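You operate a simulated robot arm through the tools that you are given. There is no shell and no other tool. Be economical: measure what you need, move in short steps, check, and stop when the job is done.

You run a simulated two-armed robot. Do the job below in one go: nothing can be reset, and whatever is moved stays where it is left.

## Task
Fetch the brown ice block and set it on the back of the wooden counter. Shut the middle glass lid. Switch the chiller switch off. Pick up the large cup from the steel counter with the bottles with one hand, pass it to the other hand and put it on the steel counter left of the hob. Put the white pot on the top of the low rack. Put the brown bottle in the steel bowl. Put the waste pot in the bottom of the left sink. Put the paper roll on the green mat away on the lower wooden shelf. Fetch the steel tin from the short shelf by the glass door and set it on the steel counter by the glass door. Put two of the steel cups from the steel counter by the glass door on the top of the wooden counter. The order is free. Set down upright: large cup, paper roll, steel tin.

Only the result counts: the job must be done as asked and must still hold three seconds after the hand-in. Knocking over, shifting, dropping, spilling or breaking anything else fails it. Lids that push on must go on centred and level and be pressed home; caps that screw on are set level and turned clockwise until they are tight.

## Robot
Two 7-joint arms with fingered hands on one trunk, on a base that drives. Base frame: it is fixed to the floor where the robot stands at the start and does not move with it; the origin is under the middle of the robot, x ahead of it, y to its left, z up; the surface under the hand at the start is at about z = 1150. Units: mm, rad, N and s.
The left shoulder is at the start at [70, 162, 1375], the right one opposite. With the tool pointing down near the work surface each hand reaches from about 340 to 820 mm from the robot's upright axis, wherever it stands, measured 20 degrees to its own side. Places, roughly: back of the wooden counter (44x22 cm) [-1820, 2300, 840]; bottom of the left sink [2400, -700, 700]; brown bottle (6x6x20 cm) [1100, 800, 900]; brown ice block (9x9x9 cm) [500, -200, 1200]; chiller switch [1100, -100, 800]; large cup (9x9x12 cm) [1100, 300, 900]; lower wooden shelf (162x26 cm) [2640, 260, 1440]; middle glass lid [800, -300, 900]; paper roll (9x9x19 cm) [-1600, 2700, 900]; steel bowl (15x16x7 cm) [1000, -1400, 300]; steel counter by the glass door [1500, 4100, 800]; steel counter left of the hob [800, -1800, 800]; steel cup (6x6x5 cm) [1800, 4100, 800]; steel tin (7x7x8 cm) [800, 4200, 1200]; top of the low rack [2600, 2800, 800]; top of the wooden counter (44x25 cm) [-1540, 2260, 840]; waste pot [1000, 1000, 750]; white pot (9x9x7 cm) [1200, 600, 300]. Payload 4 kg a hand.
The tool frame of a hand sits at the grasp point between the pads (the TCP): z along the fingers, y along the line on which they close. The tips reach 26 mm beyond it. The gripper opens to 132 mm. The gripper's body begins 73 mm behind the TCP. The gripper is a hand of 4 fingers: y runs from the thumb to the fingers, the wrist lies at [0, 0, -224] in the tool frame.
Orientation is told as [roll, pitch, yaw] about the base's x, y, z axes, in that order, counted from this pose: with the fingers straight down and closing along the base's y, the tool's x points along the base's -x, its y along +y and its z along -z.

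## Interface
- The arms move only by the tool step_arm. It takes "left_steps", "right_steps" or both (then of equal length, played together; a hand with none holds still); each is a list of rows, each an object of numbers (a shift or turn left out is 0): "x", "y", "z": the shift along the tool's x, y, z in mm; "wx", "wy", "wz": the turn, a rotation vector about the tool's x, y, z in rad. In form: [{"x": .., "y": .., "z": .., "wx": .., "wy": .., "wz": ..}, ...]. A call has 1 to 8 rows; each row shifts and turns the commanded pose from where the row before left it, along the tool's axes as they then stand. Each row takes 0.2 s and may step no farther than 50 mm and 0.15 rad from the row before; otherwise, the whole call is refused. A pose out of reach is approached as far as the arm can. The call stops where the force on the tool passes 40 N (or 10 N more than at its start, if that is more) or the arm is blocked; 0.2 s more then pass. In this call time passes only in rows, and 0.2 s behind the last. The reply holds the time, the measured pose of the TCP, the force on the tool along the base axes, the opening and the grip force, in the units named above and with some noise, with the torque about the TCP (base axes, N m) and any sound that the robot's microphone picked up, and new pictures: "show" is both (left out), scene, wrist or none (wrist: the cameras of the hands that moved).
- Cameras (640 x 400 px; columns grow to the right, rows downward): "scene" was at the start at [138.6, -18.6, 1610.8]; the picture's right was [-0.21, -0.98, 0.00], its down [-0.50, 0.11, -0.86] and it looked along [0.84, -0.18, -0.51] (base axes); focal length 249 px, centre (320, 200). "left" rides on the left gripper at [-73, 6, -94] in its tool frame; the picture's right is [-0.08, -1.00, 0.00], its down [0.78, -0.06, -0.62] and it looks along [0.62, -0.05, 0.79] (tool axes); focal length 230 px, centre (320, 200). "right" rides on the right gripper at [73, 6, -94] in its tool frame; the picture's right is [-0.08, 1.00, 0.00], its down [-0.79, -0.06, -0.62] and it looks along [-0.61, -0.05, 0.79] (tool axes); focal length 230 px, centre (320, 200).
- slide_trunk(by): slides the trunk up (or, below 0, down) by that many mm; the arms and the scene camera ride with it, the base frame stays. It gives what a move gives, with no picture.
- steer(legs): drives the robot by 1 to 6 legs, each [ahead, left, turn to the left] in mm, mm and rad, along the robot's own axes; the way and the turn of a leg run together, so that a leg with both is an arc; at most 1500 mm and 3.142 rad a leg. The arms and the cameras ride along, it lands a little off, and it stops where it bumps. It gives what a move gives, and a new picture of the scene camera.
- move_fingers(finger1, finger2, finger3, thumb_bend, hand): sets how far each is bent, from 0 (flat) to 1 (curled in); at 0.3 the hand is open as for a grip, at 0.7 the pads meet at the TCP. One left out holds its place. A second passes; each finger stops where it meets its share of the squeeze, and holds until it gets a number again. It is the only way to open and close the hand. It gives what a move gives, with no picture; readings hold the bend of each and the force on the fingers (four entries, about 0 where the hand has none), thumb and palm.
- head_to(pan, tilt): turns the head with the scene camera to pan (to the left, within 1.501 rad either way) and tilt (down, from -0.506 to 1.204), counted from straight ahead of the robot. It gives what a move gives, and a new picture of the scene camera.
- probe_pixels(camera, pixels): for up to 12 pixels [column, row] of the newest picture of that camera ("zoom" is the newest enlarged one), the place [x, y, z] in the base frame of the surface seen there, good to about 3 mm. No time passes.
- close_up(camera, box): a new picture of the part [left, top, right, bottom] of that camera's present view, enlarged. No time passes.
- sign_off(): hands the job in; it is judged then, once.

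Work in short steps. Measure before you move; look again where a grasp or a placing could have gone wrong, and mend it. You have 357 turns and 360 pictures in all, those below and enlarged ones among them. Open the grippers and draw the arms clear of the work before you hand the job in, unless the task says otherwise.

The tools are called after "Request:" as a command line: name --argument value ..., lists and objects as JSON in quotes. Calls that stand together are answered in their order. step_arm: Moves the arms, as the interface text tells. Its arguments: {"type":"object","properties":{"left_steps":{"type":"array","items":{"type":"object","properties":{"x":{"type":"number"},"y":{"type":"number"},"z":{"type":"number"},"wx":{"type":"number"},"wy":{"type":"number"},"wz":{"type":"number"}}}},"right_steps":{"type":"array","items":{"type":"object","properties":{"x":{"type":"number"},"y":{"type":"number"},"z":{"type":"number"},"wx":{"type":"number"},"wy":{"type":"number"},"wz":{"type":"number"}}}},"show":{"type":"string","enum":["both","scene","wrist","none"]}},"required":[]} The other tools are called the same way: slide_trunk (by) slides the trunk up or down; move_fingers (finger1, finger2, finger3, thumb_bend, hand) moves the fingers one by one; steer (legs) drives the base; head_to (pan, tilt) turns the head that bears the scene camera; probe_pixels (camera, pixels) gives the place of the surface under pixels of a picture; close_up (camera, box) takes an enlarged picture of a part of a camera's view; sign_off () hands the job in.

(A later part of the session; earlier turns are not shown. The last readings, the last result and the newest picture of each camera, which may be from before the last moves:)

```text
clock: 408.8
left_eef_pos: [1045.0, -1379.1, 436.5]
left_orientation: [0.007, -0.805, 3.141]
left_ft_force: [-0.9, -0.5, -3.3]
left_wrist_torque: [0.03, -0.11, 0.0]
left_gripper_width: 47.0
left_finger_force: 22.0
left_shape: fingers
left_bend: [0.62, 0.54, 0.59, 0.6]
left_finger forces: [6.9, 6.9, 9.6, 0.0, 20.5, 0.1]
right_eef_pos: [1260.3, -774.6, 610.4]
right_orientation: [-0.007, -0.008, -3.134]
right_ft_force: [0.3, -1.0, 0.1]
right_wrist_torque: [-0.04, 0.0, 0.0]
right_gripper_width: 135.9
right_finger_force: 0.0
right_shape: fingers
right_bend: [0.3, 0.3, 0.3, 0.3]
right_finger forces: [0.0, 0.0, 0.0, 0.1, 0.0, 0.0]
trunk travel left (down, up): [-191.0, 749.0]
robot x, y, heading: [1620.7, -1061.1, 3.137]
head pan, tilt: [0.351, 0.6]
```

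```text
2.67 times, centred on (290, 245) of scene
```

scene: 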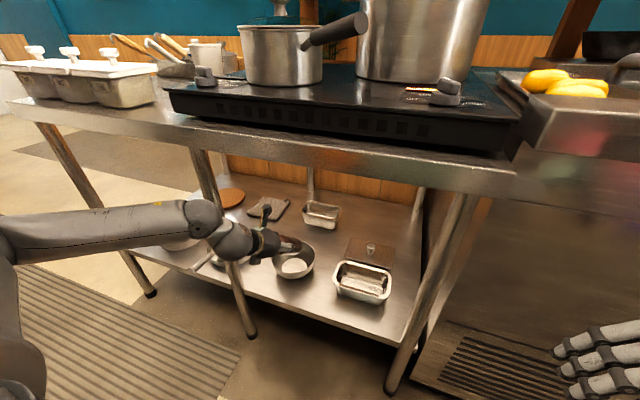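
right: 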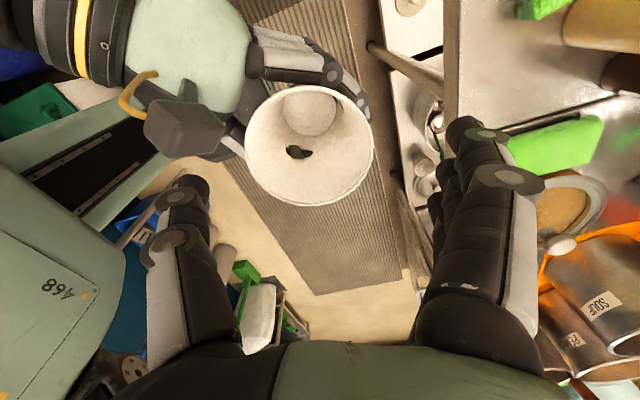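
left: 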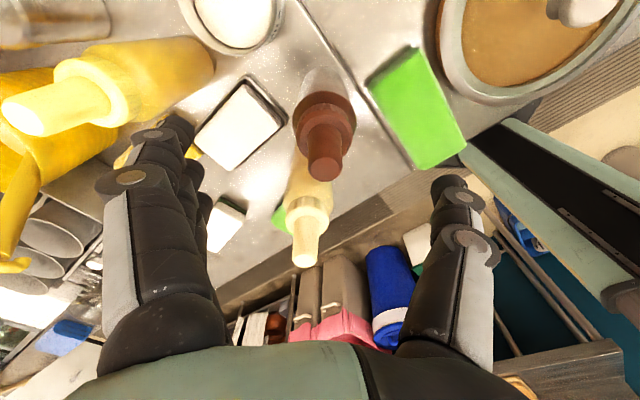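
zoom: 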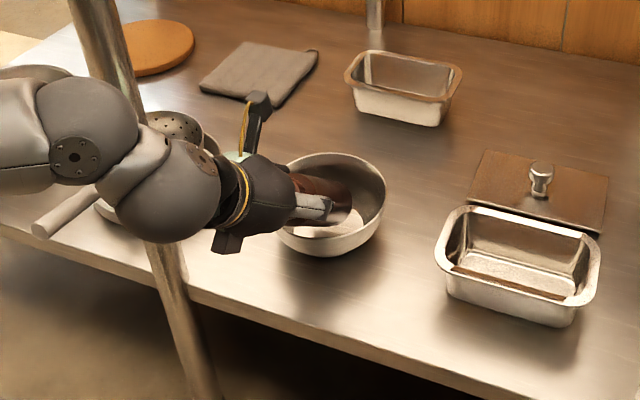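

Almost in. I go down in 4 mm steps until contact.

Request:
slide_trunk --by -5

Request:
slide_trunk --by -4

```text
clock: 409.3
left_eef_pos: [1045.1, -1379.8, 431.4]
left_orientation: [0.007, -0.807, 3.142]
left_ft_force: [-0.3, 1.0, -3.0]
left_wrist_torque: [-0.01, -0.15, 0.0]
left_gripper_width: 46.9
left_finger_force: 21.8
left_shape: fingers
left_bend: [0.62, 0.54, 0.59, 0.6]
left_finger forces: [6.9, 7.0, 9.6, 0.0, 20.5, 0.1]
right_eef_pos: [1259.2, -774.8, 605.2]
right_orientation: [-0.007, -0.007, -3.135]
right_ft_force: [0.4, -0.3, -0.2]
right_wrist_torque: [0.0, 0.02, -0.01]
right_gripper_width: 135.9
right_finger_force: 0.0
right_shape: fingers
right_bend: [0.3, 0.3, 0.3, 0.3]
right_finger forces: [0.0, 0.0, 0.0, 0.0, 0.0, 0.0]
trunk travel left (down, up): [-186.0, 754.0]
robot x, y, heading: [1623.4, -1058.3, 3.143]
head pan, tilt: [0.351, 0.6]
```

```text
clock: 409.9
left_eef_pos: [1044.8, -1380.2, 427.1]
left_orientation: [0.008, -0.804, 3.142]
left_ft_force: [0.6, -0.1, -3.9]
left_wrist_torque: [0.0, -0.13, 0.0]
left_gripper_width: 46.7
left_finger_force: 22.0
left_shape: fingers
left_bend: [0.62, 0.54, 0.59, 0.6]
left_finger forces: [7.0, 7.0, 9.6, 0.0, 20.6, 0.0]
right_eef_pos: [1259.2, -775.4, 601.3]
right_orientation: [-0.007, -0.007, -3.135]
right_ft_force: [0.7, 0.6, 0.8]
right_wrist_torque: [-0.01, 0.0, -0.01]
right_gripper_width: 135.9
right_finger_force: 0.1
right_shape: fingers
right_bend: [0.3, 0.3, 0.3, 0.3]
right_finger forces: [0.0, 0.0, 0.0, 0.0, 0.0, 0.0]
trunk travel left (down, up): [-182.0, 758.0]
robot x, y, heading: [1620.8, -1058.1, 3.137]
head pan, tilt: [0.351, 0.6]
```

Request:
slide_trunk --by -5

Request:
slide_trunk --by -4

Request:
close_up --camera "left" --box '[160, 0, 480, 200]'

```text
clock: 410.4
left_eef_pos: [1045.1, -1380.1, 423.1]
left_orientation: [0.009, -0.806, -3.142]
left_ft_force: [1.8, 0.5, 1.0]
left_wrist_torque: [0.02, 0.08, 0.0]
left_gripper_width: 46.7
left_finger_force: 22.4
left_shape: fingers
left_bend: [0.62, 0.54, 0.59, 0.6]
left_finger forces: [8.1, 7.2, 8.6, 0.1, 21.2, 0.1]
right_eef_pos: [1259.2, -776.3, 596.0]
right_orientation: [-0.007, -0.009, -3.134]
right_ft_force: [-0.7, 0.3, -1.5]
right_wrist_torque: [-0.02, 0.01, -0.01]
right_gripper_width: 135.3
right_finger_force: 0.1
right_shape: fingers
right_bend: [0.3, 0.3, 0.3, 0.3]
right_finger forces: [0.0, 0.0, 0.0, 0.0, 0.0, 0.0]
trunk travel left (down, up): [-177.0, 763.0]
robot x, y, heading: [1618.5, -1063.2, 3.142]
head pan, tilt: [0.351, 0.6]
```

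```text
clock: 410.9
left_eef_pos: [1044.1, -1379.8, 419.3]
left_orientation: [0.008, -0.808, -3.14]
left_ft_force: [-1.4, 0.0, 5.6]
left_wrist_torque: [0.03, 0.33, 0.0]
left_gripper_width: 46.5
left_finger_force: 23.4
left_shape: fingers
left_bend: [0.63, 0.55, 0.59, 0.6]
left_finger forces: [10.3, 7.2, 7.9, 0.0, 21.7, 0.1]
right_eef_pos: [1259.5, -775.7, 593.2]
right_orientation: [-0.007, -0.008, -3.135]
right_ft_force: [0.2, 1.6, 0.9]
right_wrist_torque: [-0.02, -0.01, 0.0]
right_gripper_width: 135.8
right_finger_force: 0.0
right_shape: fingers
right_bend: [0.3, 0.3, 0.3, 0.3]
right_finger forces: [0.0, 0.0, 0.1, 0.0, 0.0, 0.0]
trunk travel left (down, up): [-173.0, 767.0]
robot x, y, heading: [1619.7, -1059.0, 3.142]
head pan, tilt: [0.351, 0.6]
```

```text
2.00 times, centred on (320, 100) of left
```

zoom: 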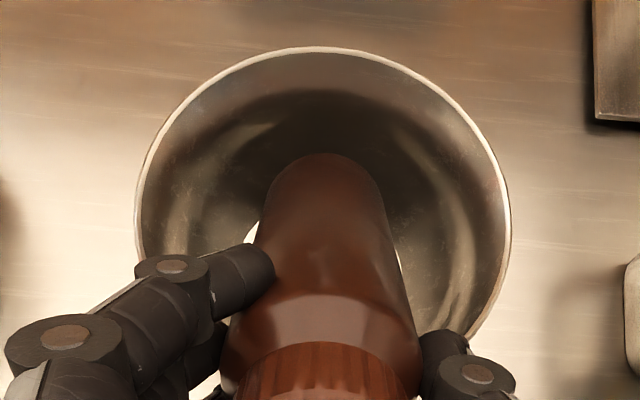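

Contact. I open the fingers gradually so that the bottle settles leaning in the bowl.

Request:
move_fingers --hand "left" --finger1 0.5 --finger2 0.45 --finger3 0.48 --thumb_bend 0.5

Request:
close_up --camera "left" --box '[0, 0, 640, 400]'

```text
clock: 411.9
left_eef_pos: [1045.3, -1379.5, 419.2]
left_orientation: [0.007, -0.804, 3.142]
left_ft_force: [0.9, -0.2, 0.1]
left_wrist_torque: [0.05, -0.01, 0.04]
left_gripper_width: 69.7
left_finger_force: 0.0
left_shape: fingers
left_bend: [0.5, 0.45, 0.48, 0.5]
left_finger forces: [0.1, 0.0, 0.0, 0.0, 0.0, 0.0]
right_eef_pos: [1260.7, -775.7, 593.0]
right_orientation: [-0.006, -0.007, -3.136]
right_ft_force: [0.8, -0.2, 0.4]
right_wrist_torque: [0.01, -0.02, 0.06]
right_gripper_width: 135.8
right_finger_force: 0.1
right_shape: fingers
right_bend: [0.3, 0.3, 0.3, 0.3]
right_finger forces: [0.1, 0.0, 0.0, 0.0, 0.0, 0.0]
trunk travel left (down, up): [-173.0, 767.0]
robot x, y, heading: [1623.2, -1059.5, 3.141]
head pan, tilt: [0.351, 0.6]
```

```text
1.00 times, centred on (320, 200) of left (not enlarged: the box is as wide or as high as the picture)
```

zoom: 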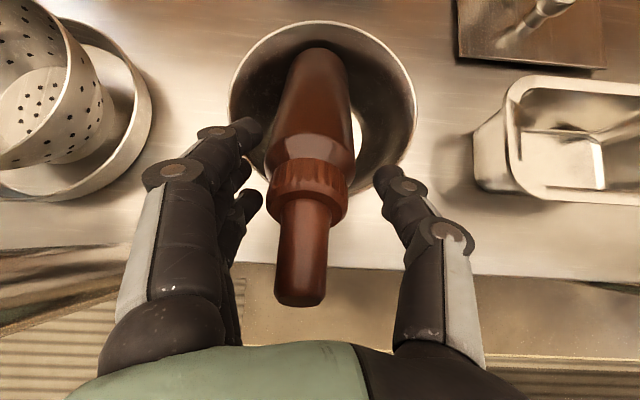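

The bottle leans in the bowl. I open fully and back straight out by driving backwards.

Request:
move_fingers --hand "left" --finger1 0.3 --finger2 0.3 --finger3 0.3 --thumb_bend 0.3

Request:
step_arm --left_steps '[{"z": -30}, {"z": -40}, {"z": -40}]' --show "none"

Request:
steer --legs '[[-280, 0, 0]]'

Request:
close_up --camera "scene" --box '[220, 140, 420, 270]'

```text
clock: 412.9
left_eef_pos: [1044.9, -1380.5, 419.8]
left_orientation: [0.006, -0.805, 3.142]
left_ft_force: [-0.3, -1.3, 0.1]
left_wrist_torque: [0.04, 0.02, -0.03]
left_gripper_width: 135.6
left_finger_force: 0.1
left_shape: fingers
left_bend: [0.3, 0.3, 0.3, 0.3]
left_finger forces: [0.0, 0.0, 0.1, 0.0, 0.0, 0.0]
right_eef_pos: [1258.6, -775.3, 592.2]
right_orientation: [-0.007, -0.007, -3.135]
right_ft_force: [-0.8, -0.3, 0.1]
right_wrist_torque: [-0.01, 0.0, 0.01]
right_gripper_width: 136.1
right_finger_force: 0.0
right_shape: fingers
right_bend: [0.3, 0.3, 0.3, 0.3]
right_finger forces: [0.1, 0.1, 0.0, 0.0, 0.0, 0.0]
trunk travel left (down, up): [-173.0, 767.0]
robot x, y, heading: [1619.6, -1059.7, 3.139]
head pan, tilt: [0.351, 0.6]
```

```text
clock: 413.7
left_eef_pos: [1123.9, -1376.9, 497.1]
left_orientation: [0.009, -0.805, 3.141]
left_ft_force: [-0.2, 0.1, 0.3]
left_wrist_torque: [-0.01, 0.0, -0.01]
left_gripper_width: 135.8
left_finger_force: 0.1
left_shape: fingers
left_bend: [0.3, 0.3, 0.3, 0.3]
left_finger forces: [0.0, 0.0, 0.0, 0.1, 0.0, 0.0]
right_eef_pos: [1259.4, -775.0, 592.4]
right_orientation: [-0.005, -0.01, -3.136]
right_ft_force: [0.9, -1.0, 0.0]
right_wrist_torque: [0.0, 0.02, -0.01]
right_gripper_width: 135.6
right_finger_force: 0.0
right_shape: fingers
right_bend: [0.3, 0.3, 0.3, 0.3]
right_finger forces: [0.0, 0.1, 0.0, 0.1, 0.0, 0.0]
trunk travel left (down, up): [-173.0, 767.0]
robot x, y, heading: [1618.0, -1061.5, 3.14]
head pan, tilt: [0.351, 0.6]
```

```text
clock: 415.7
left_eef_pos: [1410.6, -1378.1, 496.0]
left_orientation: [0.008, -0.806, -3.137]
left_ft_force: [0.3, 0.1, -0.5]
left_wrist_torque: [0.02, -0.01, -0.02]
left_gripper_width: 135.7
left_finger_force: 0.0
left_shape: fingers
left_bend: [0.3, 0.3, 0.3, 0.3]
left_finger forces: [0.0, 0.1, 0.1, 0.0, 0.0, 0.0]
right_eef_pos: [1542.0, -777.8, 593.1]
right_orientation: [-0.007, -0.006, -3.129]
right_ft_force: [-0.7, -0.3, 0.4]
right_wrist_torque: [-0.02, -0.01, 0.0]
right_gripper_width: 135.7
right_finger_force: 0.2
right_shape: fingers
right_bend: [0.3, 0.3, 0.3, 0.3]
right_finger forces: [0.0, 0.0, 0.0, 0.0, 0.0, 0.0]
trunk travel left (down, up): [-173.0, 767.0]
robot x, y, heading: [1904.8, -1058.1, -3.139]
head pan, tilt: [0.351, 0.6]
```

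scene: 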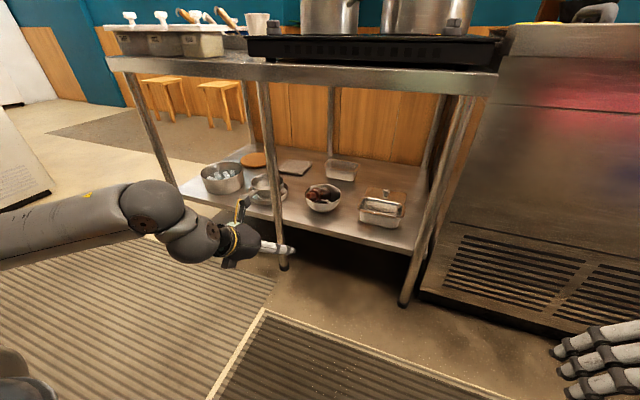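

```text
3.08 times, centred on (320, 205) of scene
```

zoom: 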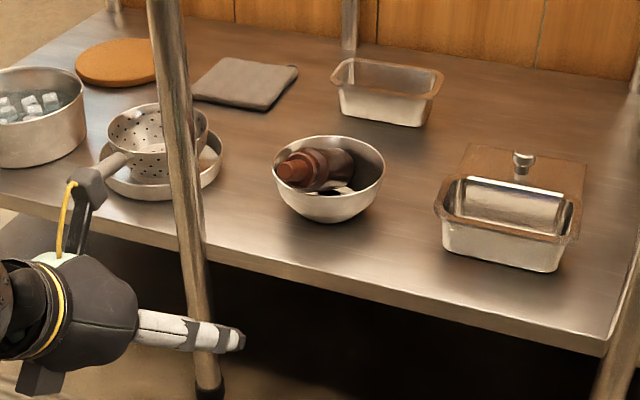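

The bottle lies in the bowl. Next the white pot on the lower shelf under the bottle counter: I slide right to y≈910 with the left hand ready.

Request:
steer --legs '[[0, -985, 0], [0, -985, 0]]'

Request:
close_up --camera "scene" --box '[160, 160, 480, 360]'

```text
clock: 425.7
left_eef_pos: [1393.6, 646.1, 497.6]
left_orientation: [0.005, -0.803, 3.109]
left_ft_force: [0.1, -0.2, 0.4]
left_wrist_torque: [0.03, 0.02, -0.02]
left_gripper_width: 135.6
left_finger_force: 0.1
left_shape: fingers
left_bend: [0.3, 0.3, 0.3, 0.3]
left_finger forces: [0.0, 0.0, 0.1, 0.0, 0.0, 0.0]
right_eef_pos: [1548.6, 1242.3, 592.3]
right_orientation: [-0.007, -0.006, 3.116]
right_ft_force: [-0.5, 0.5, 0.4]
right_wrist_torque: [-0.02, -0.02, -0.01]
right_gripper_width: 135.9
right_finger_force: 0.1
right_shape: fingers
right_bend: [0.3, 0.3, 0.3, 0.3]
right_finger forces: [0.0, 0.1, 0.1, 0.0, 0.0, 0.1]
trunk travel left (down, up): [-173.0, 767.0]
robot x, y, heading: [1900.5, 947.1, 3.111]
head pan, tilt: [0.351, 0.6]
```

scene: 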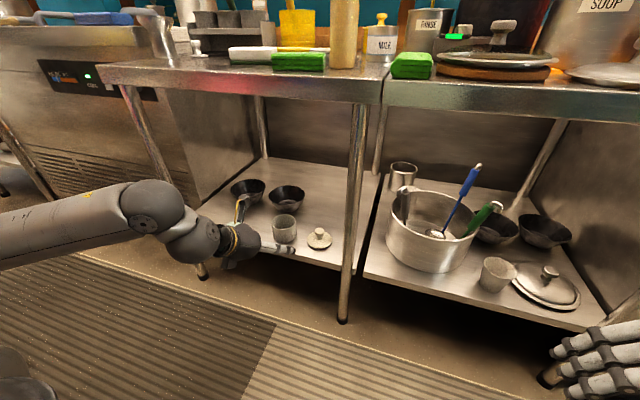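

```text
2.00 times, centred on (320, 260) of scene
```

zoom: 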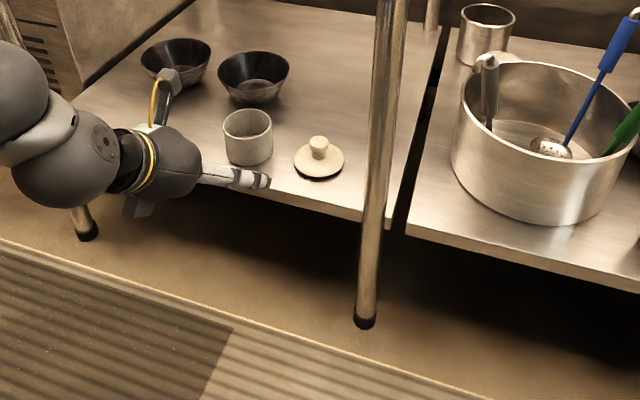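

I measure the pot (248,138), its lid and the shelf.

Request:
probe_pixels --camera "zoom" --pixels '[[248, 150], [226, 135], [271, 135], [248, 113], [248, 125], [298, 160], [318, 140], [254, 80], [288, 75], [330, 190], [372, 230], [240, 190]]'

```text
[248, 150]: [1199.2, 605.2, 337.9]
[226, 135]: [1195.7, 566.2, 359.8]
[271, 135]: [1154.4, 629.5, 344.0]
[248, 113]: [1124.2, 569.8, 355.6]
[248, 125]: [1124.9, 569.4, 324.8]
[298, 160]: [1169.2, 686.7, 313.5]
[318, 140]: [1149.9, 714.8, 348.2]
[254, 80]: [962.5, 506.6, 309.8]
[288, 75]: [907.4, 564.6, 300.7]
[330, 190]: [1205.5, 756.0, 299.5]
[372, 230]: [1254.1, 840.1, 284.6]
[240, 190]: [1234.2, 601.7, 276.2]
```

Pot centre ≈(1160,590), rim ≈370, shelf ≈302. I make the hand steeper (pitch ≈-0.4) and correct the heading.

Request:
step_arm --left_steps '[{"wy": 0.14, "x": 31}, {"wy": 0.14, "x": 31}, {"wy": 0.12, "x": 27}]' --show "none"

Request:
steer --legs '[[0, 40, 0.03]]'

```text
clock: 426.5
left_eef_pos: [1462.1, 644.2, 441.9]
left_orientation: [0.006, -0.403, 3.113]
left_ft_force: [0.2, -0.1, -0.1]
left_wrist_torque: [0.03, 0.0, -0.01]
left_gripper_width: 135.8
left_finger_force: 0.0
left_shape: fingers
left_bend: [0.3, 0.3, 0.3, 0.3]
left_finger forces: [0.1, 0.1, 0.0, 0.1, 0.0, 0.1]
right_eef_pos: [1547.8, 1242.4, 591.2]
right_orientation: [-0.006, -0.007, 3.115]
right_ft_force: [-0.2, 1.0, 0.1]
right_wrist_torque: [0.01, 0.01, 0.03]
right_gripper_width: 135.9
right_finger_force: 0.0
right_shape: fingers
right_bend: [0.3, 0.3, 0.3, 0.3]
right_finger forces: [0.0, 0.1, 0.1, 0.1, 0.1, 0.0]
trunk travel left (down, up): [-173.0, 767.0]
robot x, y, heading: [1903.0, 947.9, 3.109]
head pan, tilt: [0.351, 0.6]
```

```text
clock: 427.4
left_eef_pos: [1469.9, 592.7, 442.3]
left_orientation: [0.005, -0.405, -3.139]
left_ft_force: [0.0, 0.3, -0.3]
left_wrist_torque: [0.03, -0.03, 0.01]
left_gripper_width: 135.7
left_finger_force: 0.0
left_shape: fingers
left_bend: [0.3, 0.3, 0.3, 0.3]
left_finger forces: [0.1, 0.1, 0.1, 0.1, 0.0, 0.1]
right_eef_pos: [1538.9, 1193.1, 591.9]
right_orientation: [-0.008, -0.006, -3.135]
right_ft_force: [0.6, -0.3, -0.2]
right_wrist_torque: [0.01, 0.0, 0.01]
right_gripper_width: 136.3
right_finger_force: 0.0
right_shape: fingers
right_bend: [0.3, 0.3, 0.3, 0.3]
right_finger forces: [0.0, 0.0, 0.0, 0.0, 0.1, 0.0]
trunk travel left (down, up): [-173.0, 767.0]
robot x, y, heading: [1897.5, 908.6, 3.143]
head pan, tilt: [0.351, 0.6]
```

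scene: 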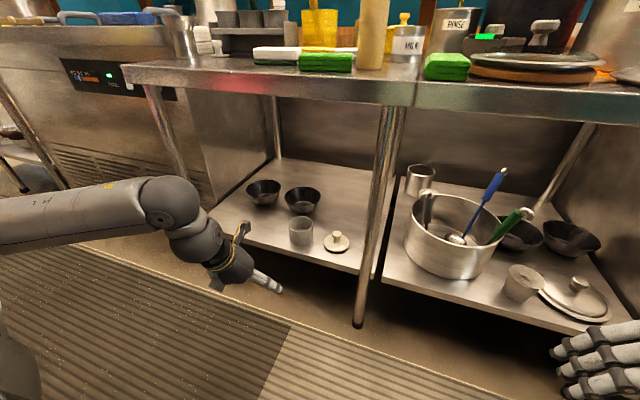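

Lined up (y 593). I drive forward 138 and extend the arm 172 at the same height.

Request:
steer --legs '[[138, 0, 0]]'

Request:
step_arm --left_steps '[{"x": -39.6, "z": 16.8}, {"x": -39.6, "z": 16.8}, {"x": -39.6, "z": 16.8}, {"x": -39.6, "z": 16.8}]' --show "wrist"

```text
clock: 428.7
left_eef_pos: [1331.9, 595.1, 441.5]
left_orientation: [0.005, -0.405, -3.142]
left_ft_force: [0.0, 1.1, 0.8]
left_wrist_torque: [-0.02, -0.03, 0.03]
left_gripper_width: 135.9
left_finger_force: 0.1
left_shape: fingers
left_bend: [0.3, 0.3, 0.3, 0.3]
left_finger forces: [0.1, 0.1, 0.1, 0.0, 0.0, 0.0]
right_eef_pos: [1401.3, 1193.5, 591.3]
right_orientation: [-0.008, -0.007, -3.139]
right_ft_force: [-0.2, 0.7, 0.3]
right_wrist_torque: [0.01, 0.01, 0.0]
right_gripper_width: 135.6
right_finger_force: 0.2
right_shape: fingers
right_bend: [0.3, 0.3, 0.3, 0.3]
right_finger forces: [0.0, 0.0, 0.0, 0.0, 0.0, 0.0]
trunk travel left (down, up): [-173.0, 767.0]
robot x, y, heading: [1761.9, 910.9, 3.14]
head pan, tilt: [0.351, 0.6]
```

scene: 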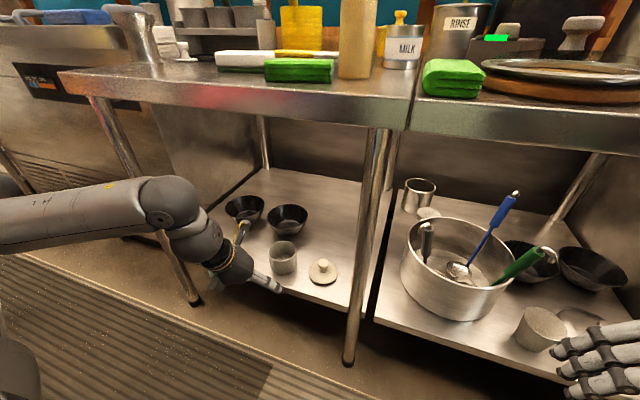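

```text
clock: 429.7
left_eef_pos: [1162.4, 590.2, 443.9]
left_orientation: [0.007, -0.403, -3.142]
left_ft_force: [-0.8, -1.3, -0.7]
left_wrist_torque: [-0.03, 0.01, -0.02]
left_gripper_width: 135.8
left_finger_force: 0.1
left_shape: fingers
left_bend: [0.3, 0.3, 0.3, 0.3]
left_finger forces: [0.0, 0.0, 0.0, 0.0, 0.0, 0.0]
right_eef_pos: [1402.0, 1193.9, 591.8]
right_orientation: [-0.007, -0.007, -3.139]
right_ft_force: [-0.2, -0.4, -0.4]
right_wrist_torque: [0.02, 0.0, -0.04]
right_gripper_width: 135.7
right_finger_force: 0.1
right_shape: fingers
right_bend: [0.3, 0.3, 0.3, 0.3]
right_finger forces: [0.0, 0.0, 0.0, 0.1, 0.0, 0.0]
trunk travel left (down, up): [-173.0, 767.0]
robot x, y, heading: [1767.5, 912.3, 3.134]
head pan, tilt: [0.351, 0.6]
```

left: 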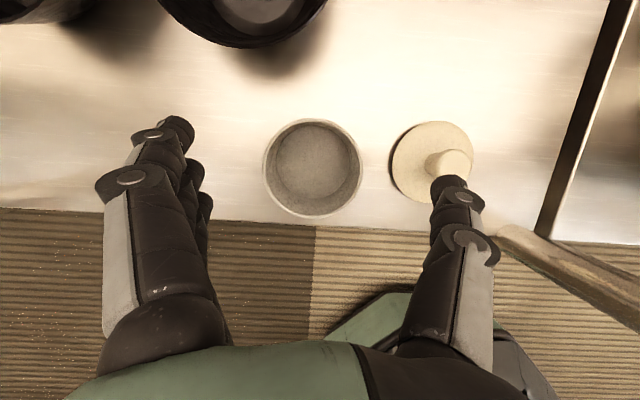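

I narrow the opening (the lid is near the thumb) and verify the pot's rim position.

Request:
move_fingers --hand "left" --finger1 0.38 --finger2 0.38 --finger3 0.38 --thumb_bend 0.38

Request:
probe_pixels --camera "left" --pixels '[[265, 170], [360, 170], [312, 121], [312, 215], [392, 160], [312, 165]]'

```text
clock: 430.7
left_eef_pos: [1164.4, 590.4, 444.6]
left_orientation: [0.006, -0.405, -3.141]
left_ft_force: [-0.8, 0.8, -0.3]
left_wrist_torque: [0.0, 0.01, 0.01]
left_gripper_width: 111.3
left_finger_force: 0.1
left_shape: fingers
left_bend: [0.38, 0.38, 0.38, 0.38]
left_finger forces: [0.0, 0.0, 0.0, 0.0, 0.1, 0.0]
right_eef_pos: [1402.3, 1193.4, 593.5]
right_orientation: [-0.007, -0.006, -3.138]
right_ft_force: [-0.7, -0.4, 0.2]
right_wrist_torque: [0.01, -0.01, -0.04]
right_gripper_width: 135.9
right_finger_force: 0.1
right_shape: fingers
right_bend: [0.3, 0.3, 0.3, 0.3]
right_finger forces: [0.0, 0.0, 0.0, 0.0, 0.0, 0.0]
trunk travel left (down, up): [-173.0, 767.0]
robot x, y, heading: [1767.6, 912.5, 3.135]
head pan, tilt: [0.351, 0.6]
```

```text
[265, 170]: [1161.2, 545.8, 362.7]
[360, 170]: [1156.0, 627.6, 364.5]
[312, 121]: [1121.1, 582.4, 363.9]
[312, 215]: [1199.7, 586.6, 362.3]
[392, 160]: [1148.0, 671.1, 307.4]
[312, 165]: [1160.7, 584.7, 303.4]
```

Pot centre (1160,586), rim 363. I shift 4 mm and lower 95 with the trunk, then close.

Request:
step_arm --left_steps '[{"y": 4}]' --show "none"

Request:
slide_trunk --by -95

Request:
move_fingers --hand "left" --finger1 0.7 --finger2 0.7 --finger3 0.7 --thumb_bend 0.7

Request:
slide_trunk --by 60

Request:
close_up --camera "left" --box '[0, 0, 640, 400]'

```text
clock: 431.1
left_eef_pos: [1162.6, 588.6, 443.7]
left_orientation: [0.003, -0.405, -3.141]
left_ft_force: [0.0, 0.2, 0.0]
left_wrist_torque: [-0.01, 0.04, 0.01]
left_gripper_width: 111.0
left_finger_force: 0.2
left_shape: fingers
left_bend: [0.38, 0.38, 0.38, 0.38]
left_finger forces: [0.0, 0.0, 0.0, 0.0, 0.1, 0.1]
right_eef_pos: [1401.0, 1193.9, 592.5]
right_orientation: [-0.006, -0.007, -3.137]
right_ft_force: [0.7, 0.4, 0.7]
right_wrist_torque: [-0.03, 0.0, 0.0]
right_gripper_width: 135.9
right_finger_force: 0.0
right_shape: fingers
right_bend: [0.3, 0.3, 0.3, 0.3]
right_finger forces: [0.0, 0.0, 0.1, 0.0, 0.0, 0.1]
trunk travel left (down, up): [-173.0, 767.0]
robot x, y, heading: [1761.5, 909.0, 3.141]
head pan, tilt: [0.351, 0.6]
```

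```text
clock: 432.4
left_eef_pos: [1163.1, 588.2, 348.2]
left_orientation: [0.005, -0.405, -3.143]
left_ft_force: [0.4, -0.2, 1.0]
left_wrist_torque: [-0.01, -0.04, -0.01]
left_gripper_width: 111.3
left_finger_force: 0.0
left_shape: fingers
left_bend: [0.38, 0.38, 0.38, 0.38]
left_finger forces: [0.0, 0.1, 0.0, 0.0, 0.0, 0.0]
right_eef_pos: [1402.0, 1194.5, 497.8]
right_orientation: [-0.006, -0.006, -3.137]
right_ft_force: [-0.5, -0.6, -0.7]
right_wrist_torque: [-0.03, -0.03, 0.0]
right_gripper_width: 136.1
right_finger_force: 0.0
right_shape: fingers
right_bend: [0.3, 0.3, 0.3, 0.3]
right_finger forces: [0.0, 0.1, 0.0, 0.0, 0.1, 0.0]
trunk travel left (down, up): [-78.0, 862.0]
robot x, y, heading: [1761.9, 907.9, 3.139]
head pan, tilt: [0.351, 0.6]
```

```text
clock: 433.4
left_eef_pos: [1163.6, 587.0, 349.5]
left_orientation: [0.006, -0.406, -3.141]
left_ft_force: [-0.2, 0.0, 0.9]
left_wrist_torque: [-0.11, 0.04, 0.01]
left_gripper_width: 73.9
left_finger_force: 29.0
left_shape: fingers
left_bend: [0.51, 0.45, 0.47, 0.61]
left_finger forces: [9.9, 9.7, 8.8, 0.1, 29.2, 0.0]
right_eef_pos: [1401.2, 1193.4, 498.3]
right_orientation: [-0.006, -0.007, -3.139]
right_ft_force: [-0.3, 0.2, -0.1]
right_wrist_torque: [0.01, -0.01, -0.03]
right_gripper_width: 135.6
right_finger_force: 0.0
right_shape: fingers
right_bend: [0.3, 0.3, 0.3, 0.3]
right_finger forces: [0.0, 0.0, 0.1, 0.1, 0.0, 0.0]
trunk travel left (down, up): [-78.0, 862.0]
robot x, y, heading: [1760.9, 906.3, 3.138]
head pan, tilt: [0.351, 0.6]
```

```text
clock: 434.4
left_eef_pos: [1163.3, 587.4, 408.7]
left_orientation: [0.004, -0.403, -3.142]
left_ft_force: [-0.3, -1.4, -2.3]
left_wrist_torque: [0.03, 0.02, 0.01]
left_gripper_width: 73.5
left_finger_force: 28.5
left_shape: fingers
left_bend: [0.51, 0.45, 0.47, 0.61]
left_finger forces: [10.1, 9.7, 8.7, 0.0, 28.9, 0.0]
right_eef_pos: [1401.4, 1194.8, 556.3]
right_orientation: [-0.007, -0.007, -3.139]
right_ft_force: [0.4, 0.4, 0.0]
right_wrist_torque: [-0.05, 0.01, 0.03]
right_gripper_width: 135.9
right_finger_force: 0.0
right_shape: fingers
right_bend: [0.3, 0.3, 0.3, 0.3]
right_finger forces: [0.1, 0.0, 0.1, 0.0, 0.0, 0.0]
trunk travel left (down, up): [-138.0, 802.0]
robot x, y, heading: [1768.2, 906.4, 3.133]
head pan, tilt: [0.351, 0.6]
```

```text
1.00 times, centred on (320, 200) of left (not enlarged: the box is as wide or as high as the picture)
```

zoom: 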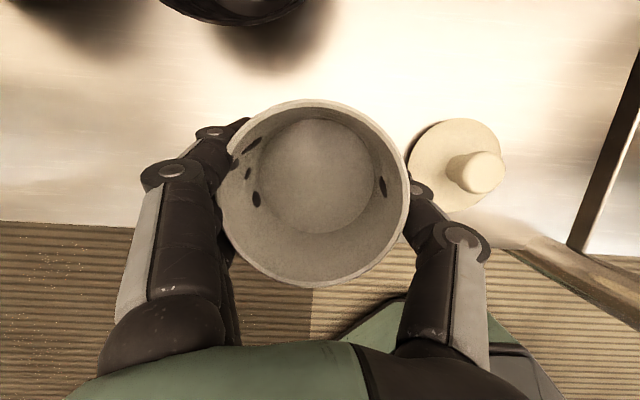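

The pot is held. I back out, raise the trunk, and drive to the low rack, turning to face +x.

Request:
steer --legs '[[-130, 0, 0]]'

Request:
step_arm --left_steps '[{"x": 39.6, "z": -16.8}, {"x": 39.6, "z": -16.8}, {"x": 39.6, "z": -16.8}]' --show "none"

Request:
slide_trunk --by 400

Request:
slide_trunk --by 400

Request:
steer --legs '[[120, -790, 0], [0, -790, 0], [0, 0, -1.571], [0, 0, -1.571]]'

```text
clock: 435.7
left_eef_pos: [1295.2, 587.5, 408.6]
left_orientation: [0.005, -0.406, -3.141]
left_ft_force: [0.2, -0.3, -1.4]
left_wrist_torque: [0.02, 0.03, 0.01]
left_gripper_width: 73.6
left_finger_force: 29.0
left_shape: fingers
left_bend: [0.51, 0.45, 0.47, 0.61]
left_finger forces: [10.2, 9.7, 8.6, 0.0, 28.8, 0.0]
right_eef_pos: [1533.8, 1192.2, 557.6]
right_orientation: [-0.008, -0.006, -3.138]
right_ft_force: [-0.5, -0.8, 0.5]
right_wrist_torque: [0.01, 0.02, -0.01]
right_gripper_width: 135.6
right_finger_force: 0.2
right_shape: fingers
right_bend: [0.3, 0.3, 0.3, 0.3]
right_finger forces: [0.1, 0.0, 0.0, 0.0, 0.0, 0.0]
trunk travel left (down, up): [-138.0, 802.0]
robot x, y, heading: [1895.7, 905.8, 3.135]
head pan, tilt: [0.351, 0.6]
```

scene: 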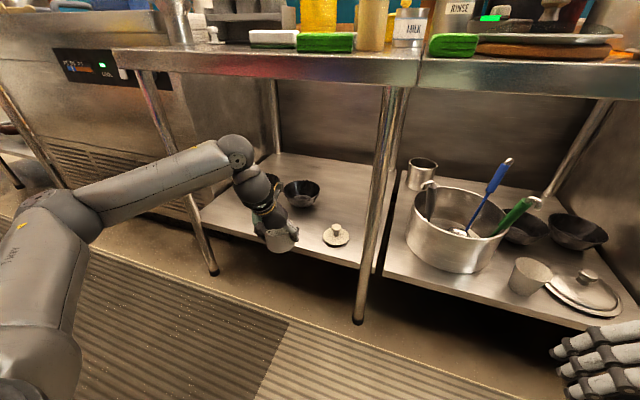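

```text
clock: 436.5
left_eef_pos: [1421.0, 584.9, 408.6]
left_orientation: [0.004, -0.401, -3.141]
left_ft_force: [0.1, 0.9, -1.8]
left_wrist_torque: [-0.01, 0.0, 0.02]
left_gripper_width: 73.4
left_finger_force: 28.7
left_shape: fingers
left_bend: [0.51, 0.45, 0.47, 0.61]
left_finger forces: [10.1, 9.9, 8.7, 0.0, 29.0, 0.0]
right_eef_pos: [1533.9, 1193.1, 556.7]
right_orientation: [-0.006, -0.007, -3.139]
right_ft_force: [-1.3, 0.2, -0.5]
right_wrist_torque: [0.04, 0.01, 0.04]
right_gripper_width: 135.9
right_finger_force: 0.0
right_shape: fingers
right_bend: [0.3, 0.3, 0.3, 0.3]
right_finger forces: [0.0, 0.1, 0.1, 0.1, 0.0, 0.0]
trunk travel left (down, up): [-138.0, 802.0]
robot x, y, heading: [1893.8, 909.3, 3.132]
head pan, tilt: [0.351, 0.6]
```

```text
clock: 440.3
left_eef_pos: [1420.9, 584.7, 808.4]
left_orientation: [0.006, -0.405, -3.141]
left_ft_force: [0.1, 0.1, -1.8]
left_wrist_torque: [0.02, 0.0, -0.02]
left_gripper_width: 73.3
left_finger_force: 29.1
left_shape: fingers
left_bend: [0.51, 0.45, 0.47, 0.61]
left_finger forces: [10.3, 9.8, 8.7, 0.0, 28.8, 0.0]
right_eef_pos: [1534.1, 1191.9, 957.1]
right_orientation: [-0.006, -0.007, -3.138]
right_ft_force: [-0.6, -0.1, -0.5]
right_wrist_torque: [-0.01, -0.01, 0.0]
right_gripper_width: 136.3
right_finger_force: 0.0
right_shape: fingers
right_bend: [0.3, 0.3, 0.3, 0.3]
right_finger forces: [0.1, 0.0, 0.0, 0.0, 0.1, 0.0]
trunk travel left (down, up): [-538.0, 402.0]
robot x, y, heading: [1896.9, 907.4, 3.133]
head pan, tilt: [0.351, 0.6]
```

```text
clock: 444.1
left_eef_pos: [1420.7, 583.9, 1209.0]
left_orientation: [0.005, -0.404, -3.141]
left_ft_force: [0.0, -0.3, -1.4]
left_wrist_torque: [0.0, -0.04, 0.04]
left_gripper_width: 73.4
left_finger_force: 28.8
left_shape: fingers
left_bend: [0.51, 0.45, 0.47, 0.61]
left_finger forces: [10.3, 9.8, 8.6, 0.0, 28.9, 0.1]
right_eef_pos: [1532.3, 1192.8, 1357.5]
right_orientation: [-0.006, -0.006, -3.137]
right_ft_force: [0.6, -0.3, -0.8]
right_wrist_torque: [-0.05, 0.0, -0.01]
right_gripper_width: 135.5
right_finger_force: 0.0
right_shape: fingers
right_bend: [0.3, 0.3, 0.3, 0.3]
right_finger forces: [0.0, 0.0, 0.0, 0.1, 0.0, 0.1]
trunk travel left (down, up): [-938.0, 2.0]
robot x, y, heading: [1895.3, 906.7, 3.138]
head pan, tilt: [0.351, 0.6]
```

```text
clock: 459.7
left_eef_pos: [2275.5, 2729.9, 1208.6]
left_orientation: [0.005, -0.404, -0.039]
left_ft_force: [0.1, -0.1, -1.9]
left_wrist_torque: [0.0, 0.01, -0.03]
left_gripper_width: 73.3
left_finger_force: 26.3
left_shape: fingers
left_bend: [0.51, 0.45, 0.47, 0.61]
left_finger forces: [9.1, 9.1, 8.3, 0.0, 26.3, 0.0]
right_eef_pos: [2139.1, 2126.5, 1357.0]
right_orientation: [-0.008, -0.007, -0.034]
right_ft_force: [0.2, 0.1, 0.3]
right_wrist_torque: [-0.01, 0.02, 0.01]
right_gripper_width: 135.8
right_finger_force: 0.2
right_shape: fingers
right_bend: [0.3, 0.3, 0.3, 0.3]
right_finger forces: [0.1, 0.1, 0.1, 0.0, 0.0, 0.0]
trunk travel left (down, up): [-938.0, 2.0]
robot x, y, heading: [1790.6, 2425.2, -0.045]
head pan, tilt: [0.351, 0.6]
```

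scene: 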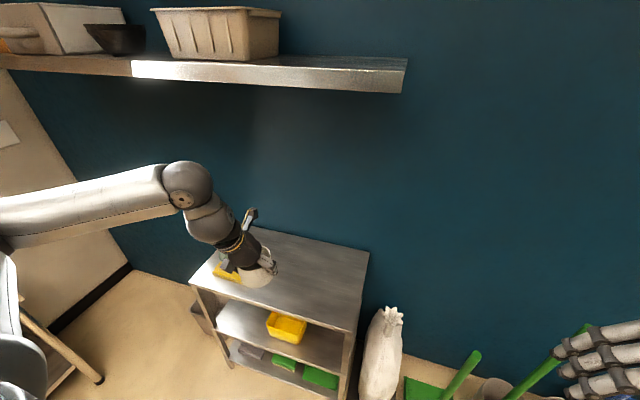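

The rack top is free except a yellow item at (225,272). I measure it.

Request:
probe_pixels --camera "scene" --pixels '[[310, 280], [330, 265], [290, 300], [340, 310], [355, 255], [270, 240], [228, 275], [210, 262], [330, 290]]'

```text
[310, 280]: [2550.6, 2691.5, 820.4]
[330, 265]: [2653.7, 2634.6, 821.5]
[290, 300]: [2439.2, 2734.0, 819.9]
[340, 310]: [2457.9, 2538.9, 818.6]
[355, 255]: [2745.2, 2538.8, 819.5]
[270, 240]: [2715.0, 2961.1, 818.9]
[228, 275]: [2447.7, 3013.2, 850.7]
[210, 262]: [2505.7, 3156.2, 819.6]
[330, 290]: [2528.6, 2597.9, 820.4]
```

I check where the broom sticks on the right are, since the right hand will come near them.

Request:
probe_pixels --camera "scene" --pixels '[[475, 357], [585, 328], [530, 375], [450, 385], [385, 312]]'

Request:
steer --legs '[[150, 45, 0.045]]'

Request:
slide_trunk --by -270

Request:
step_arm --left_steps '[{"x": -39.6, "z": 16.8}, {"x": -39.6, "z": 16.8}, {"x": -39.6, "z": 16.8}]' --show "scene"

```text
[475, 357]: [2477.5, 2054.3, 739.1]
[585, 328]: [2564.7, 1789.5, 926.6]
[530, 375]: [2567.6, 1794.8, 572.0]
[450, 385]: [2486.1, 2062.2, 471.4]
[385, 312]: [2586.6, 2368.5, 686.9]
```

```text
clock: 461.1
left_eef_pos: [2408.5, 2790.6, 1210.2]
left_orientation: [0.006, -0.407, 0.002]
left_ft_force: [-0.7, -0.3, -1.7]
left_wrist_torque: [0.01, 0.0, 0.01]
left_gripper_width: 73.0
left_finger_force: 26.3
left_shape: fingers
left_bend: [0.51, 0.45, 0.47, 0.61]
left_finger forces: [9.0, 9.0, 8.4, 0.0, 26.3, 0.0]
right_eef_pos: [2297.1, 2181.7, 1357.6]
right_orientation: [-0.005, -0.01, 0.006]
right_ft_force: [0.0, -0.4, -0.8]
right_wrist_torque: [0.02, -0.05, -0.02]
right_gripper_width: 135.9
right_finger_force: 0.1
right_shape: fingers
right_bend: [0.3, 0.3, 0.3, 0.3]
right_finger forces: [0.1, 0.0, 0.0, 0.0, 0.0, 0.0]
trunk travel left (down, up): [-938.0, 2.0]
robot x, y, heading: [1938.0, 2466.1, -0.006]
head pan, tilt: [0.351, 0.6]
```

scene: 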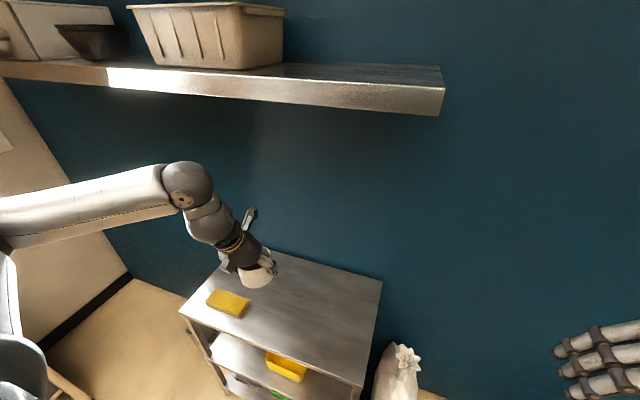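

```text
clock: 463.9
left_eef_pos: [2410.9, 2791.7, 938.2]
left_orientation: [0.005, -0.405, 0.004]
left_ft_force: [0.0, 0.3, -0.8]
left_wrist_torque: [-0.01, 0.0, 0.01]
left_gripper_width: 73.7
left_finger_force: 26.6
left_shape: fingers
left_bend: [0.51, 0.45, 0.47, 0.61]
left_finger forces: [9.1, 8.9, 8.3, 0.1, 26.3, 0.0]
right_eef_pos: [2300.3, 2182.2, 1088.0]
right_orientation: [-0.007, -0.008, 0.006]
right_ft_force: [-0.1, -0.5, 0.0]
right_wrist_torque: [0.01, 0.0, 0.02]
right_gripper_width: 136.0
right_finger_force: 0.1
right_shape: fingers
right_bend: [0.3, 0.3, 0.3, 0.3]
right_finger forces: [0.1, 0.1, 0.1, 0.0, 0.1, 0.0]
trunk travel left (down, up): [-668.0, 272.0]
robot x, y, heading: [1938.2, 2465.4, -0.004]
head pan, tilt: [0.351, 0.6]
```

```text
clock: 464.7
left_eef_pos: [2543.2, 2791.5, 936.9]
left_orientation: [0.005, -0.401, 0.003]
left_ft_force: [1.1, -0.5, -1.3]
left_wrist_torque: [-0.01, 0.06, 0.02]
left_gripper_width: 73.2
left_finger_force: 25.8
left_shape: fingers
left_bend: [0.51, 0.45, 0.47, 0.61]
left_finger forces: [9.0, 9.0, 8.3, 0.0, 26.3, 0.0]
right_eef_pos: [2301.6, 2182.9, 1087.0]
right_orientation: [-0.006, -0.006, 0.007]
right_ft_force: [0.9, -0.3, 0.0]
right_wrist_torque: [-0.02, 0.06, 0.01]
right_gripper_width: 136.0
right_finger_force: 0.1
right_shape: fingers
right_bend: [0.3, 0.3, 0.3, 0.3]
right_finger forces: [0.0, 0.1, 0.0, 0.0, 0.0, 0.1]
trunk travel left (down, up): [-668.0, 272.0]
robot x, y, heading: [1940.1, 2467.1, 0.001]
head pan, tilt: [0.351, 0.6]
```

scene: 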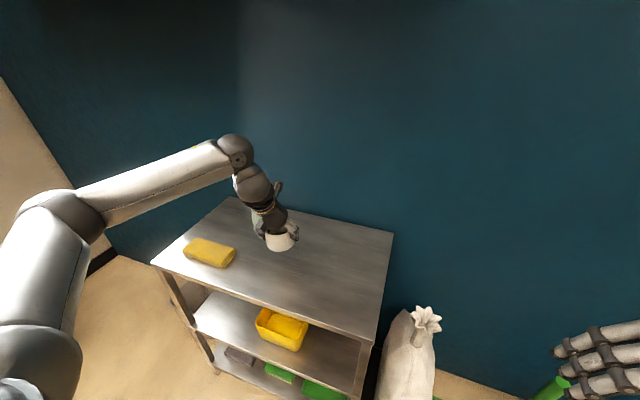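

Over the rack. I lower 60, then small steps to contact.

Request:
slide_trunk --by -62

Request:
slide_trunk --by -7

Request:
slide_trunk --by -4

```text
clock: 465.7
left_eef_pos: [2541.8, 2791.4, 877.4]
left_orientation: [0.005, -0.404, 0.002]
left_ft_force: [0.3, -1.1, -2.1]
left_wrist_torque: [-0.03, 0.0, 0.0]
left_gripper_width: 73.4
left_finger_force: 26.0
left_shape: fingers
left_bend: [0.51, 0.45, 0.47, 0.61]
left_finger forces: [9.0, 9.0, 8.3, 0.0, 26.2, 0.0]
right_eef_pos: [2299.9, 2183.6, 1026.2]
right_orientation: [-0.007, -0.007, 0.008]
right_ft_force: [1.1, 0.2, 0.3]
right_wrist_torque: [-0.04, 0.0, 0.02]
right_gripper_width: 136.1
right_finger_force: 0.0
right_shape: fingers
right_bend: [0.3, 0.3, 0.3, 0.3]
right_finger forces: [0.0, 0.0, 0.1, 0.0, 0.0, 0.0]
trunk travel left (down, up): [-606.0, 334.0]
robot x, y, heading: [1940.4, 2467.2, -0.001]
head pan, tilt: [0.351, 0.6]
```

```text
clock: 466.2
left_eef_pos: [2541.1, 2792.4, 869.2]
left_orientation: [0.005, -0.405, 0.003]
left_ft_force: [-0.7, 0.2, -2.6]
left_wrist_torque: [0.01, 0.0, -0.02]
left_gripper_width: 73.1
left_finger_force: 26.7
left_shape: fingers
left_bend: [0.51, 0.45, 0.47, 0.61]
left_finger forces: [8.9, 9.0, 8.3, 0.0, 26.2, 0.0]
right_eef_pos: [2300.4, 2182.3, 1018.1]
right_orientation: [-0.007, -0.008, 0.006]
right_ft_force: [0.1, -0.2, 0.3]
right_wrist_torque: [-0.01, -0.04, 0.01]
right_gripper_width: 135.8
right_finger_force: 0.0
right_shape: fingers
right_bend: [0.3, 0.3, 0.3, 0.3]
right_finger forces: [0.1, 0.0, 0.0, 0.0, 0.1, 0.1]
trunk travel left (down, up): [-599.0, 341.0]
robot x, y, heading: [1938.6, 2465.6, -0.001]
head pan, tilt: [0.351, 0.6]
```

```text
clock: 466.8
left_eef_pos: [2541.0, 2790.9, 868.3]
left_orientation: [0.004, -0.41, 0.004]
left_ft_force: [0.1, 0.8, 10.7]
left_wrist_torque: [0.6, -0.01, 0.03]
left_gripper_width: 73.2
left_finger_force: 27.0
left_shape: fingers
left_bend: [0.51, 0.45, 0.47, 0.61]
left_finger forces: [9.6, 8.9, 9.0, 0.0, 26.8, 0.0]
right_eef_pos: [2300.7, 2182.2, 1015.3]
right_orientation: [-0.007, -0.01, 0.008]
right_ft_force: [-0.3, -0.2, -0.1]
right_wrist_torque: [0.01, 0.01, 0.0]
right_gripper_width: 135.7
right_finger_force: 0.0
right_shape: fingers
right_bend: [0.3, 0.3, 0.3, 0.3]
right_finger forces: [0.0, 0.1, 0.1, 0.1, 0.0, 0.0]
trunk travel left (down, up): [-595.0, 345.0]
robot x, y, heading: [1940.5, 2468.0, -0.001]
head pan, tilt: [0.351, 0.6]
```

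Contact. I open and lift away.

Request:
move_fingers --hand "left" --finger1 0.3 --finger2 0.3 --finger3 0.3 --thumb_bend 0.3

Request:
slide_trunk --by 340

Request:
steer --legs '[[-400, 0, 0]]'

```text
clock: 467.8
left_eef_pos: [2541.2, 2791.5, 864.8]
left_orientation: [0.005, -0.404, 0.004]
left_ft_force: [0.7, -0.2, 0.2]
left_wrist_torque: [-0.03, -0.05, 0.07]
left_gripper_width: 135.7
left_finger_force: 0.1
left_shape: fingers
left_bend: [0.3, 0.3, 0.3, 0.3]
left_finger forces: [0.0, 0.0, 0.0, 0.1, 0.0, 0.0]
right_eef_pos: [2299.8, 2181.7, 1013.4]
right_orientation: [-0.005, -0.007, 0.008]
right_ft_force: [0.3, 0.4, -0.4]
right_wrist_torque: [0.01, -0.02, -0.02]
right_gripper_width: 136.2
right_finger_force: 0.1
right_shape: fingers
right_bend: [0.3, 0.3, 0.3, 0.3]
right_finger forces: [0.0, 0.1, 0.0, 0.0, 0.0, 0.1]
trunk travel left (down, up): [-595.0, 345.0]
robot x, y, heading: [1936.8, 2468.0, -0.003]
head pan, tilt: [0.351, 0.6]
```

```text
clock: 471.1
left_eef_pos: [2540.2, 2790.9, 1205.5]
left_orientation: [0.003, -0.406, 0.003]
left_ft_force: [-0.3, 0.3, -0.4]
left_wrist_torque: [0.03, 0.0, 0.01]
left_gripper_width: 135.8
left_finger_force: 0.0
left_shape: fingers
left_bend: [0.3, 0.3, 0.3, 0.3]
left_finger forces: [0.0, 0.1, 0.0, 0.1, 0.1, 0.0]
right_eef_pos: [2299.5, 2182.7, 1354.4]
right_orientation: [-0.008, -0.007, 0.006]
right_ft_force: [0.8, 0.1, -0.9]
right_wrist_torque: [0.05, 0.02, 0.02]
right_gripper_width: 135.9
right_finger_force: 0.0
right_shape: fingers
right_bend: [0.3, 0.3, 0.3, 0.3]
right_finger forces: [0.0, 0.1, 0.1, 0.1, 0.1, 0.0]
trunk travel left (down, up): [-935.0, 5.0]
robot x, y, heading: [1938.3, 2466.8, -0.002]
head pan, tilt: [0.351, 0.6]
```

```text
clock: 473.7
left_eef_pos: [2143.8, 2794.1, 1207.4]
left_orientation: [0.007, -0.408, 0.006]
left_ft_force: [-0.5, 1.2, 0.5]
left_wrist_torque: [-0.02, 0.01, 0.02]
left_gripper_width: 135.6
left_finger_force: 0.0
left_shape: fingers
left_bend: [0.3, 0.3, 0.3, 0.3]
left_finger forces: [0.1, 0.0, 0.1, 0.0, 0.1, 0.0]
right_eef_pos: [1903.0, 2183.1, 1356.3]
right_orientation: [-0.008, -0.011, 0.008]
right_ft_force: [-0.4, -0.6, -0.5]
right_wrist_torque: [0.0, -0.02, 0.0]
right_gripper_width: 135.8
right_finger_force: 0.1
right_shape: fingers
right_bend: [0.3, 0.3, 0.3, 0.3]
right_finger forces: [0.0, 0.0, 0.0, 0.0, 0.0, 0.0]
trunk travel left (down, up): [-935.0, 5.0]
robot x, y, heading: [1548.9, 2471.2, 0.0]
head pan, tilt: [0.351, 0.6]
stopped in leg 1: the robot was blocked; the commanded pose is now the measured one
```

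scene: 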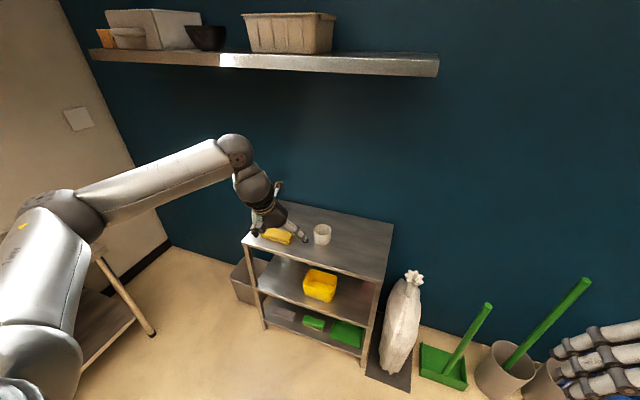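

The white pot stands on the rack (322,233). The base bumped lightly at the back, so I go forward 120, then turn to face the glass-door wall (+y) and look at the short shelf.

Request:
steer --legs '[[120, 0, 0], [0, 0, 1.571], [350, 450, 0]]'

Request:
head_to --pan 0.3 --tilt 0.3

```text
clock: 480.1
left_eef_pos: [1161.9, 3146.6, 1205.5]
left_orientation: [0.002, -0.407, 1.663]
left_ft_force: [-0.5, -0.5, 0.1]
left_wrist_torque: [0.02, -0.02, 0.01]
left_gripper_width: 136.3
left_finger_force: 0.0
left_shape: fingers
left_bend: [0.3, 0.3, 0.3, 0.3]
left_finger forces: [0.1, 0.0, 0.0, 0.0, 0.0, 0.0]
right_eef_pos: [1790.3, 2957.4, 1356.2]
right_orientation: [-0.008, -0.007, 1.664]
right_ft_force: [-0.9, -0.8, 0.7]
right_wrist_torque: [0.01, -0.02, -0.01]
right_gripper_width: 136.0
right_finger_force: 0.1
right_shape: fingers
right_bend: [0.3, 0.3, 0.3, 0.3]
right_finger forces: [0.0, 0.1, 0.0, 0.0, 0.1, 0.0]
trunk travel left (down, up): [-935.0, 5.0]
robot x, y, heading: [1540.8, 2573.0, 1.654]
head pan, tilt: [0.351, 0.6]
stopped in leg 3: the robot was blocked; the commanded pose is now the measured one
```

scene: 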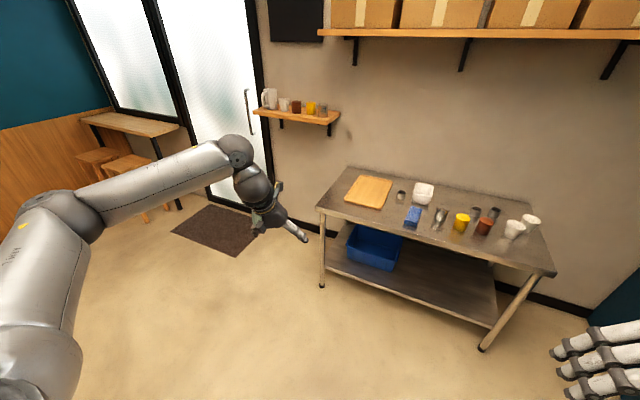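

```text
clock: 480.9
left_eef_pos: [1163.3, 3150.9, 1204.9]
left_orientation: [0.003, -0.401, 1.663]
left_ft_force: [-1.0, 0.7, -0.5]
left_wrist_torque: [-0.01, -0.01, -0.02]
left_gripper_width: 136.0
left_finger_force: 0.0
left_shape: fingers
left_bend: [0.3, 0.3, 0.3, 0.3]
left_finger forces: [0.0, 0.0, 0.1, 0.0, 0.1, 0.0]
right_eef_pos: [1791.6, 2963.1, 1354.2]
right_orientation: [-0.008, -0.005, 1.665]
right_ft_force: [0.8, -0.2, -1.1]
right_wrist_torque: [0.01, -0.02, 0.01]
right_gripper_width: 136.1
right_finger_force: 0.0
right_shape: fingers
right_bend: [0.3, 0.3, 0.3, 0.3]
right_finger forces: [0.0, 0.0, 0.1, 0.0, 0.1, 0.1]
trunk travel left (down, up): [-935.0, 5.0]
robot x, y, heading: [1542.7, 2581.2, 1.657]
head pan, tilt: [0.3, 0.3]
```

scene: 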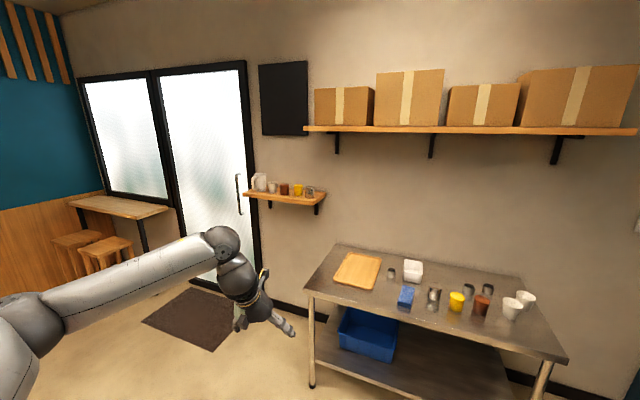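

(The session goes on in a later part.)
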